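You operate a simulated robot arm through the tools that you are given. There is no shell and no other tool. Be economical: measure what you need, move in short steps, check, and stop when the job is done.

You run a simulated robot arm. Do the job below in one go: nothing can be reset, and whatever is moved stays where it is left.

Task
Fetch the grey corner pad and set it in the yellow tray.

It is judged by the outcome, as a careful person would: the job done as asked, and still so three seconds after it is handed in. It fails if anything else is knocked over, pushed out of place, dropped, spilled or broken.

Robot
A 6-joint arm with a two-finger parallel gripper, fixed in place. Base frame: the origin is at the foot of the arm, x ahead of it, y to its left, z up; the work surface is at about z = 800. Readings come in mm, degrees, newtons and seconds.
With the tool pointing down near the work surface it reaches from about 260 to 680 mm from the base axis. Its first joint turns from -66.0 to 66.0 degrees. Payload 2.9 kg.
The TCP is the grasp point between the finger pads, 30 mm short of the fingertips. In the tool frame z runs along the fingers and y along their closing line. The gripper opens to 110 mm. The fingers are 20 mm wide and 10 mm thick; the gripper's body (48 by 112 mm) begins 55 mm behind the TCP.
Orientation is that of the tool frame in the base frame, as [roll, pitch, yaw] about the fixed x, y, z axes, in that order (R = Rz(yaw) Ry(pitch) Rx(roll)). With the fingers straight down and closing along the base's y, the tool's x points along the base's -x, its y along +y and its z along -z.

Tools
- The arm moves only by the tool step_arm. Its argument "commands" is a list of rows, each an object (a shift or turn left out is 0, a gripper value left out holds the last) with "delta_pos": the shift along the base's x, y, z in mm, a list of three; "yaw": the turn about the base's z in degrees; "grip": the finger opening in mm, from 0 to 110. In form: [{"delta_pos": [x, y, z], "yaw": yaw, "grip": grip}, ...]. A call has 1 to 12 rows; each row shifts and turns the commanded pose from where the row before left it. A row lasts 0.2 s, in which the tool goes at most 50 mm and 8.6 degrees; a call with a longer step from one row to the next is refused whole, and so is a gripper value outside its range. A pose out of reach is approached as far as the arm can. The call stops where the force on the tool passes 40 N (or 10 N more than at its start, if that is more) or the arm is blocked; 0.2 s more then pass. Each finger travels about 108 mm/s and halts on what it meets, pressing with about 37 N; the grip force reading is that of the motor and also rises with nothing between the fingers. The clock runs only during rows and for 0.2 s after the last one: add rows that do not move to give the fingers time. The reply holds the time, the measured pose of the TCP, the force on the tool along the base axes, the opening and the grip force, in the units named above and with some noise.
- Cameras (640 x 400 px; columns grow to the right, rows downward): "scene" is fixed at [86.6, 465.1, 1374.4]; the picture's right is [-0.54, -0.84, 0.00], its down [-0.60, 0.38, -0.70] and it looks along [0.59, -0.37, -0.72] (base axes); focal length 329 px, centre (320, 200). "wrist" rides on the gripper at [-36, 0, -57] in the tool frame; the picture's right is [0.00, -1.00, 0.00], its down [0.97, 0.00, -0.24] and it looks along [0.24, 0.00, 0.97] (tool axes); focal length 218 px, centre (320, 200). There is no depth. A picture from a camera that has moved, and an enlarged one, comes with that camera's place and axes in the base frame and with its lens. The place of the scene camera against the robot may be out by one fixed shift of up to 12 mm in any direction.
- capture(camera): a new picture of that camera. It takes no simulated time.
- enlarge(camera, box): a new picture of the part [left, top, right, bottom] of that camera's present view, enlarged. It takes no simulated time.
- sign_off(): hands the job in; it is judged then, once.

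Go step by step. Nothing tells you positions but the pictures and the camera data: compare them with the known pose of the tool, close in by small moves and look again before you grip or let go. The budget is 90 turns and 42 pictures, counting those below and the enlarged ones. Unless the task says otherwise, let go and move clear before handing in, and close with one line.

The tools are called after "Emit:" by a JSON object that holds its "method" and its "body". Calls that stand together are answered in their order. step_arm: Moves the arm, as the interface text tells. Its arguments: {"type":"object","properties":{"commands":{"type":"array"}},"required":["commands"]} The other tools are called the same way: capture (camera) takes a picture; enlarge (camera, box) takes an enlarged picture of a part of a camera's view; sign_off () hands the job in.

At the start:

```text
clock: 0.0
tcp_pos: [473.8, 234.7, 1093.6]
tcp_rot: [180.0, 0.0, -180.0]
wrist_force: [-0.2, 0.2, 0.8]
width: 110.0
gripper_force: 0.1
```

scene: 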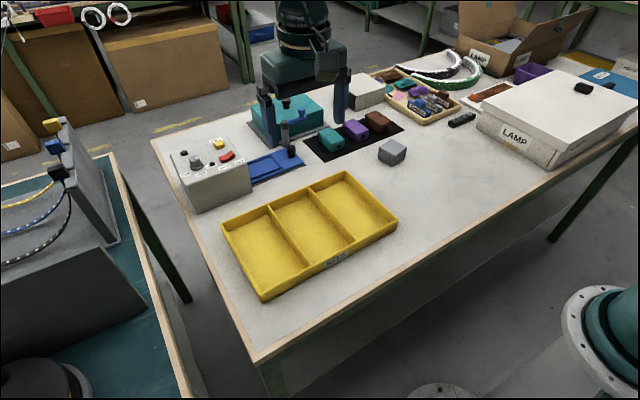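
wrist: 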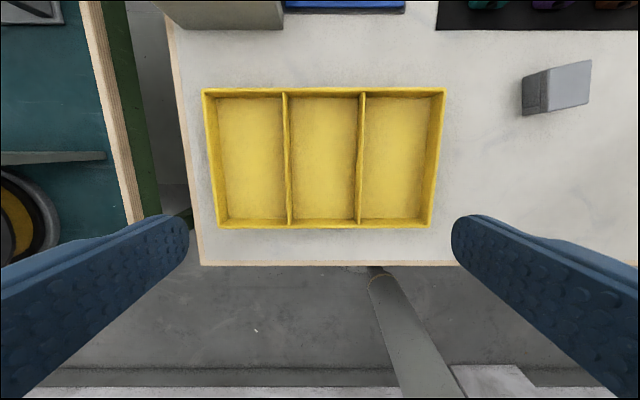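

I see a grey block on the table to the right of the yellow tray, at roughly (585, -95). Before moving, I'll look closer at it and at the surroundings.

Emit:
{"method": "enlarge", "body": {"camera": "scene", "box": [240, 60, 500, 220]}}

Emit:
{"method": "enlarge", "body": {"camera": "wrist", "box": [480, 30, 640, 130]}}

```text
2.46 times, centred on (370, 140) of scene
camera zoom: at [86.6, 465.1, 1374.4], right [-0.54, -0.84, 0.0], down [-0.6, 0.38, -0.7], along [0.59, -0.37, -0.72], focal length 810 px, centre (197, 348)
```

zoom: 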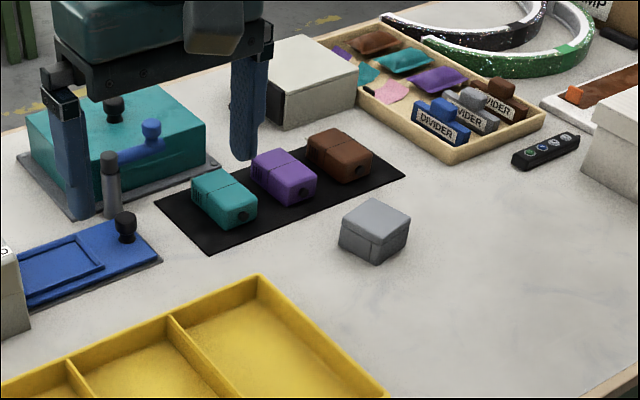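

```text
4.00 times, centred on (560, 80) of wrist
camera zoom: at [508.8, 235.2, 1151.0], right [0.0, -1.0, 0.0], down [-0.97, 0.0, 0.24], along [-0.24, 0.0, -0.97], focal length 873 px, centre (-640, 680)
```

zoom: 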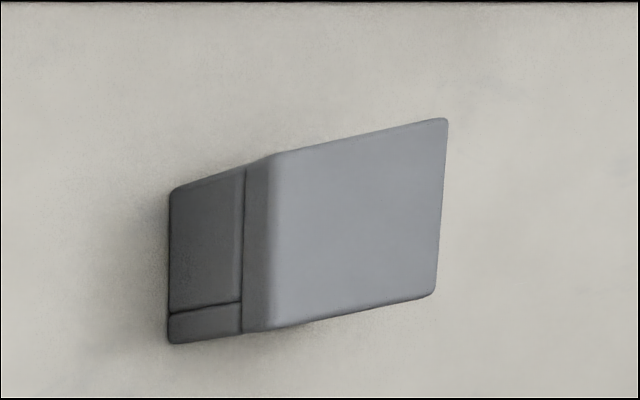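

The single grey block on the bench appears to be the pad; the other grey item is a divider in the wooden box. I'll move over the block at a safe height and look straight down.

Emit:
{"method": "step_arm", "body": {"commands": [{"delta_pos": [9, -37, -10]}, {"delta_pos": [9, -37, -10]}, {"delta_pos": [9, -37, -10]}, {"delta_pos": [9, -37, -10]}, {"delta_pos": [9, -37, -10]}, {"delta_pos": [9, -37, -10]}, {"delta_pos": [9, -37, -10]}, {"delta_pos": [9, -37, -10]}, {"delta_pos": [9, -34, -10]}, {}]}}

Emit:
{"method": "capture", "body": {"camera": "wrist"}}

```text
clock: 2.2
tcp_pos: [555.2, -95.5, 1002.8]
tcp_rot: [-180.0, 0.0, -179.9]
wrist_force: [0.3, -0.6, -0.3]
width: 109.9
gripper_force: 0.0
```

```text
37 pictures are left
camera wrist: at [590.3, -95.2, 1060.5], right [0.0, -1.0, 0.0], down [-0.97, 0.0, 0.24], along [-0.24, 0.0, -0.97], focal length 218 px, centre (320, 200)
```

wrist: 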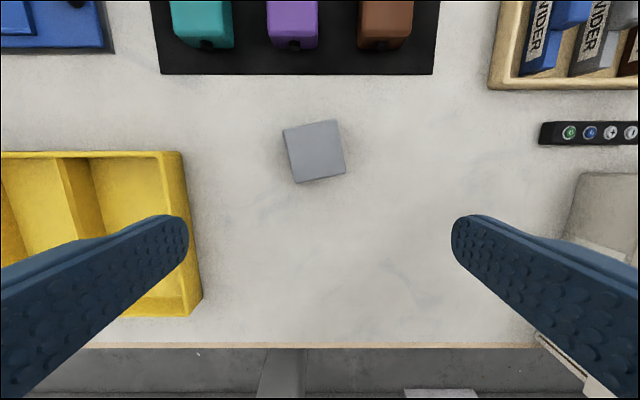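

The block's top is centred at about (585, -90), about 55 mm square and 36 mm high, turned about +9°. I'll align above it and come partway down, then check.

Emit:
{"method": "step_arm", "body": {"commands": [{"delta_pos": [15, 3, -20], "yaw": 4.5}, {"delta_pos": [15, 2.5, -20], "yaw": 4.5}, {"delta_pos": [0, 0, -35]}, {"delta_pos": [0, 0, -25]}, {}]}}

Emit:
{"method": "capture", "body": {"camera": "wrist"}}

Emit:
{"method": "enlarge", "body": {"camera": "scene", "box": [300, 60, 500, 185]}}

```text
clock: 3.4
tcp_pos: [585.2, -89.8, 904.9]
tcp_rot: [179.9, -0.1, -171.0]
wrist_force: [-0.6, 0.3, 0.5]
width: 110.0
gripper_force: 0.0
```

```text
36 pictures are left
camera wrist: at [619.5, -84.5, 961.3], right [0.16, -0.99, 0.0], down [-0.96, -0.15, 0.24], along [-0.24, -0.04, -0.97], focal length 218 px, centre (320, 200)
```

wrist: 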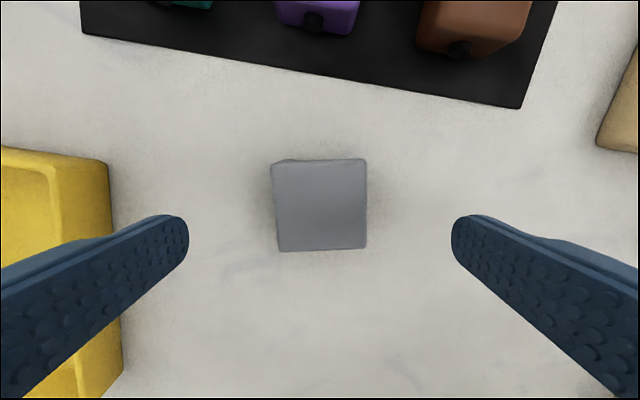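

```text
3.20 times, centred on (400, 122) of scene
camera zoom: at [86.6, 465.1, 1374.4], right [-0.54, -0.84, 0.0], down [-0.6, 0.38, -0.7], along [0.59, -0.37, -0.72], focal length 1053 px, centre (64, 448)
```

zoom: 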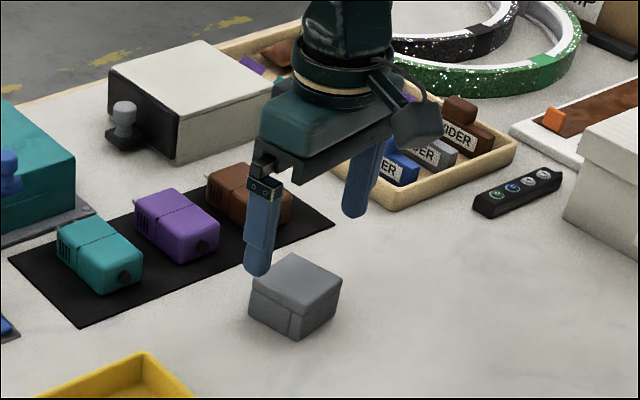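

The block is centred between the fingers and squared up. I'll lower the arm around it so the tips stay just above the table, then close.

Emit:
{"method": "step_arm", "body": {"commands": [{"delta_pos": [0, -0.5, -25]}, {"delta_pos": [0, 0, -25]}, {"delta_pos": [0, 0, -15]}, {"delta_pos": [0, 0, -5]}, {"grip": 70}, {"grip": 50}, {}, {}]}}

Emit:
{"method": "capture", "body": {"camera": "wrist"}}

```text
clock: 5.2
tcp_pos: [584.4, -90.1, 834.3]
tcp_rot: [-179.9, 0.0, -171.0]
wrist_force: [-0.6, -0.1, -0.6]
width: 54.4
gripper_force: 36.7
```

```text
34 pictures are left
camera wrist: at [619.3, -84.8, 891.7], right [0.16, -0.99, 0.0], down [-0.96, -0.15, 0.24], along [-0.24, -0.04, -0.97], focal length 218 px, centre (320, 200)
```

wrist: 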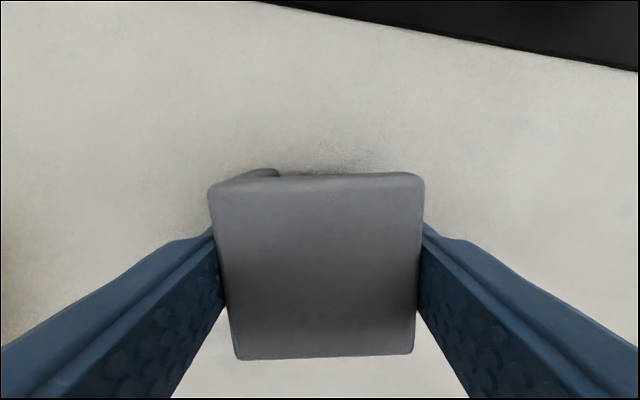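

The pad is gripped at 54.4 mm. I'll lift straight up, check that it holds, and carry it over the tray's nearest compartment, about (484, 125).

Emit:
{"method": "step_arm", "body": {"commands": [{"delta_pos": [0, 0, 15]}, {"delta_pos": [0, 0, 30]}, {"delta_pos": [0, 0, 40]}, {"delta_pos": [0, 0, 35]}, {"delta_pos": [-15, 35, 0], "yaw": -3}, {"delta_pos": [-17, 36, 0], "yaw": -3}, {"delta_pos": [-17, 36, 0], "yaw": -3}, {"delta_pos": [-17, 36, 0]}, {"delta_pos": [-17, 36, 0]}, {"delta_pos": [-17, 36, 0]}, {}]}}

Emit:
{"method": "capture", "body": {"camera": "wrist"}}

Emit:
{"method": "enlarge", "body": {"camera": "scene", "box": [200, 100, 440, 310]}}

```text
clock: 7.6
tcp_pos: [483.0, 125.9, 954.1]
tcp_rot: [180.0, 0.0, 179.9]
wrist_force: [-0.2, -1.2, 0.3]
width: 53.8
gripper_force: 37.4
```

```text
33 pictures are left
camera wrist: at [519.0, 124.7, 1011.2], right [0.0, -1.0, 0.0], down [-0.97, 0.0, 0.24], along [-0.24, 0.0, -0.97], focal length 218 px, centre (320, 200)
```

wrist: 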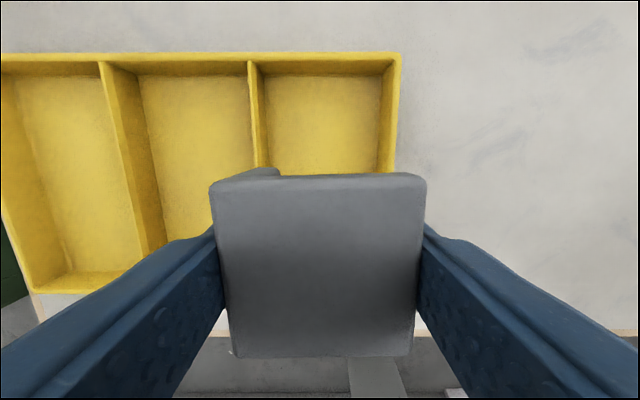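

```text
1.90 times, centred on (320, 205) of scene
camera zoom: at [86.6, 465.1, 1374.4], right [-0.54, -0.84, 0.0], down [-0.6, 0.38, -0.7], along [0.59, -0.37, -0.72], focal length 627 px, centre (320, 190)
```

zoom: 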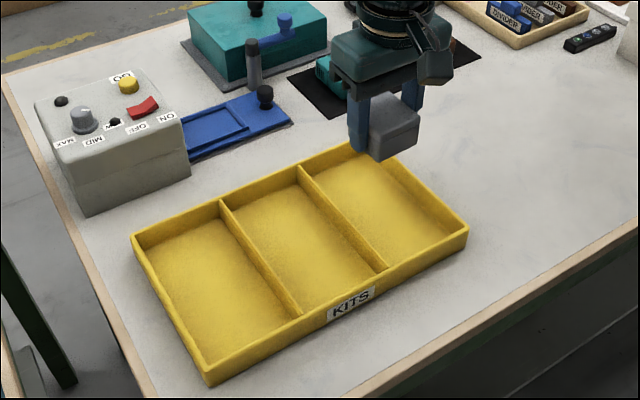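

The compartment runs from about y=72 to 171 inside, with the rim near z=829. I'll shift 4 mm to centre it and lower to just above the floor.

Emit:
{"method": "step_arm", "body": {"commands": [{"delta_pos": [0, -4, -25]}, {"delta_pos": [0, 0, -30]}, {"delta_pos": [0, 0, -25]}, {"delta_pos": [0, 0, -14]}, {}]}}

Emit:
{"method": "enlarge", "body": {"camera": "scene", "box": [280, 130, 420, 270]}}

Emit:
{"method": "capture", "body": {"camera": "wrist"}}

```text
clock: 8.8
tcp_pos: [484.0, 121.4, 860.4]
tcp_rot: [179.9, 0.0, 180.0]
wrist_force: [-0.1, 0.0, 0.7]
width: 53.9
gripper_force: 37.3
```

```text
2.86 times, centred on (350, 200) of scene
camera zoom: at [86.6, 465.1, 1374.4], right [-0.54, -0.84, 0.0], down [-0.6, 0.38, -0.7], along [0.59, -0.37, -0.72], focal length 940 px, centre (234, 200)
```

zoom: 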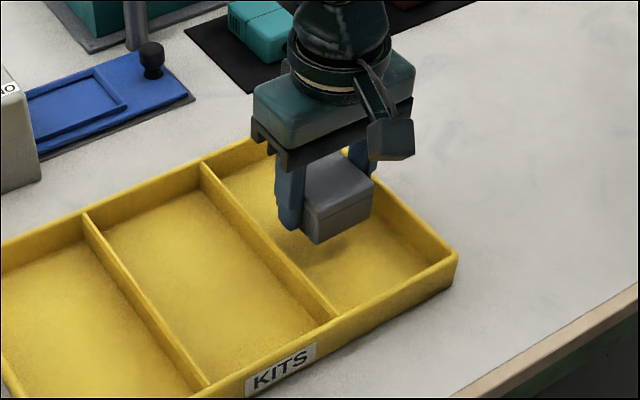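

```text
30 pictures are left
camera wrist: at [520.2, 120.6, 917.1], right [0.0, -1.0, 0.0], down [-0.97, 0.0, 0.24], along [-0.24, 0.0, -0.97], focal length 218 px, centre (320, 200)
```

wrist: 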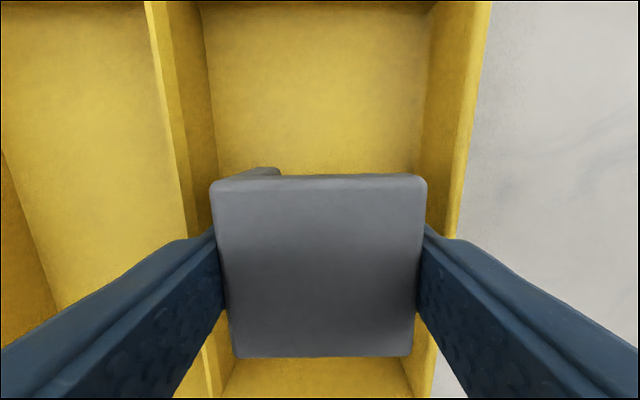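

The pad is centred in the compartment with clearance on both sides. Now I'll lower gently until it touches down.

Emit:
{"method": "step_arm", "body": {"commands": [{"delta_pos": [0, 0, -12]}, {"delta_pos": [0, 0, -6]}, {"delta_pos": [0, 0, -2]}, {"delta_pos": [0, 0, -1]}, {}]}}

Emit:
{"method": "enlarge", "body": {"camera": "scene", "box": [280, 130, 420, 270]}}

```text
clock: 10.0
tcp_pos: [484.3, 121.5, 839.5]
tcp_rot: [-179.9, 0.0, -180.0]
wrist_force: [0.2, -0.3, -0.8]
width: 53.8
gripper_force: 36.7
```

```text
2.86 times, centred on (350, 200) of scene
camera zoom: at [86.6, 465.1, 1374.4], right [-0.54, -0.84, 0.0], down [-0.6, 0.38, -0.7], along [0.59, -0.37, -0.72], focal length 940 px, centre (234, 200)
```

zoom: 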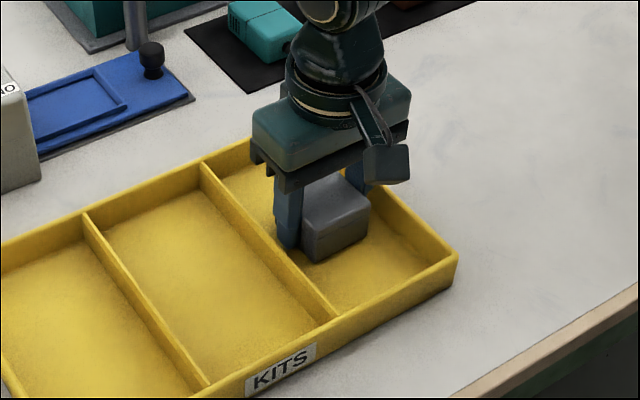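

No contact has registered yet, so the pad is a millimetre or two above the tray floor. I'll go down in 1 mm steps and watch the force.

Emit:
{"method": "step_arm", "body": {"commands": [{"delta_pos": [0, 0, -1]}, {"delta_pos": [0, 0, -1]}, {}]}}

```text
clock: 10.8
tcp_pos: [485.4, 121.2, 837.6]
tcp_rot: [180.0, 0.1, 179.9]
wrist_force: [-4.6, -1.9, 17.8]
width: 54.1
gripper_force: 36.7
```

The force rose to about 18 N upward, so the pad is on the tray floor. I'll ease up slightly, open a little so the fingers clear the compartment walls, and rise.

Emit:
{"method": "step_arm", "body": {"commands": [{"delta_pos": [0, 0, 0.8]}, {"grip": 60}, {"grip": 68}, {}, {"delta_pos": [0, 0, 15]}, {"delta_pos": [0, 0, 30]}, {"delta_pos": [0, 0, 40]}, {"delta_pos": [0, 0, 40]}, {}]}}

Emit:
{"method": "capture", "body": {"camera": "wrist"}}

Emit:
{"method": "capture", "body": {"camera": "scene"}}

```text
clock: 12.8
tcp_pos: [482.3, 121.1, 963.4]
tcp_rot: [180.0, 0.1, -180.0]
wrist_force: [0.1, -0.2, 0.3]
width: 67.9
gripper_force: 0.1
```

```text
28 pictures are left
camera wrist: at [519.4, 121.6, 1020.7], right [0.0, -1.0, 0.0], down [-0.97, 0.0, 0.24], along [-0.24, 0.0, -0.97], focal length 218 px, centre (320, 200)
```

wrist: 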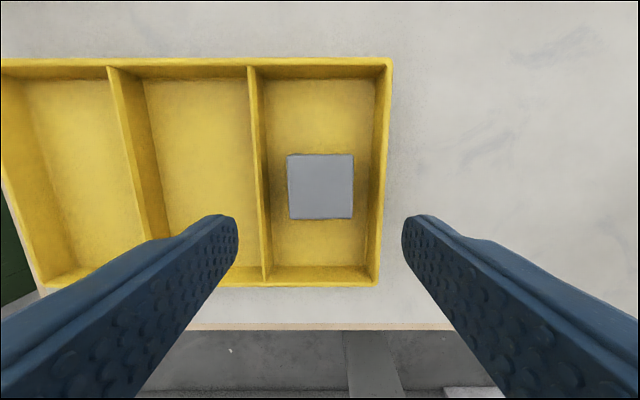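

```text
27 pictures are left
```

scene: 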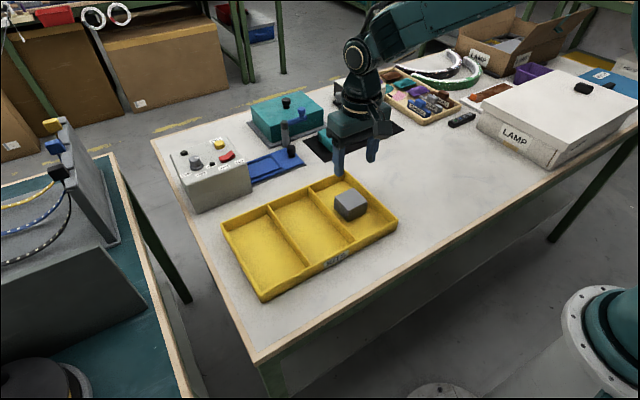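

The pad lies flat in the tray's right compartment, the tray hasn't moved and the gripper is clear. I'm handing it in.

Emit:
{"method": "sign_off", "body": {}}

```text
The job is handed in.
```

The grey corner pad is sitting flat in the right-hand compartment of the yellow tray, and nothing else was disturbed.
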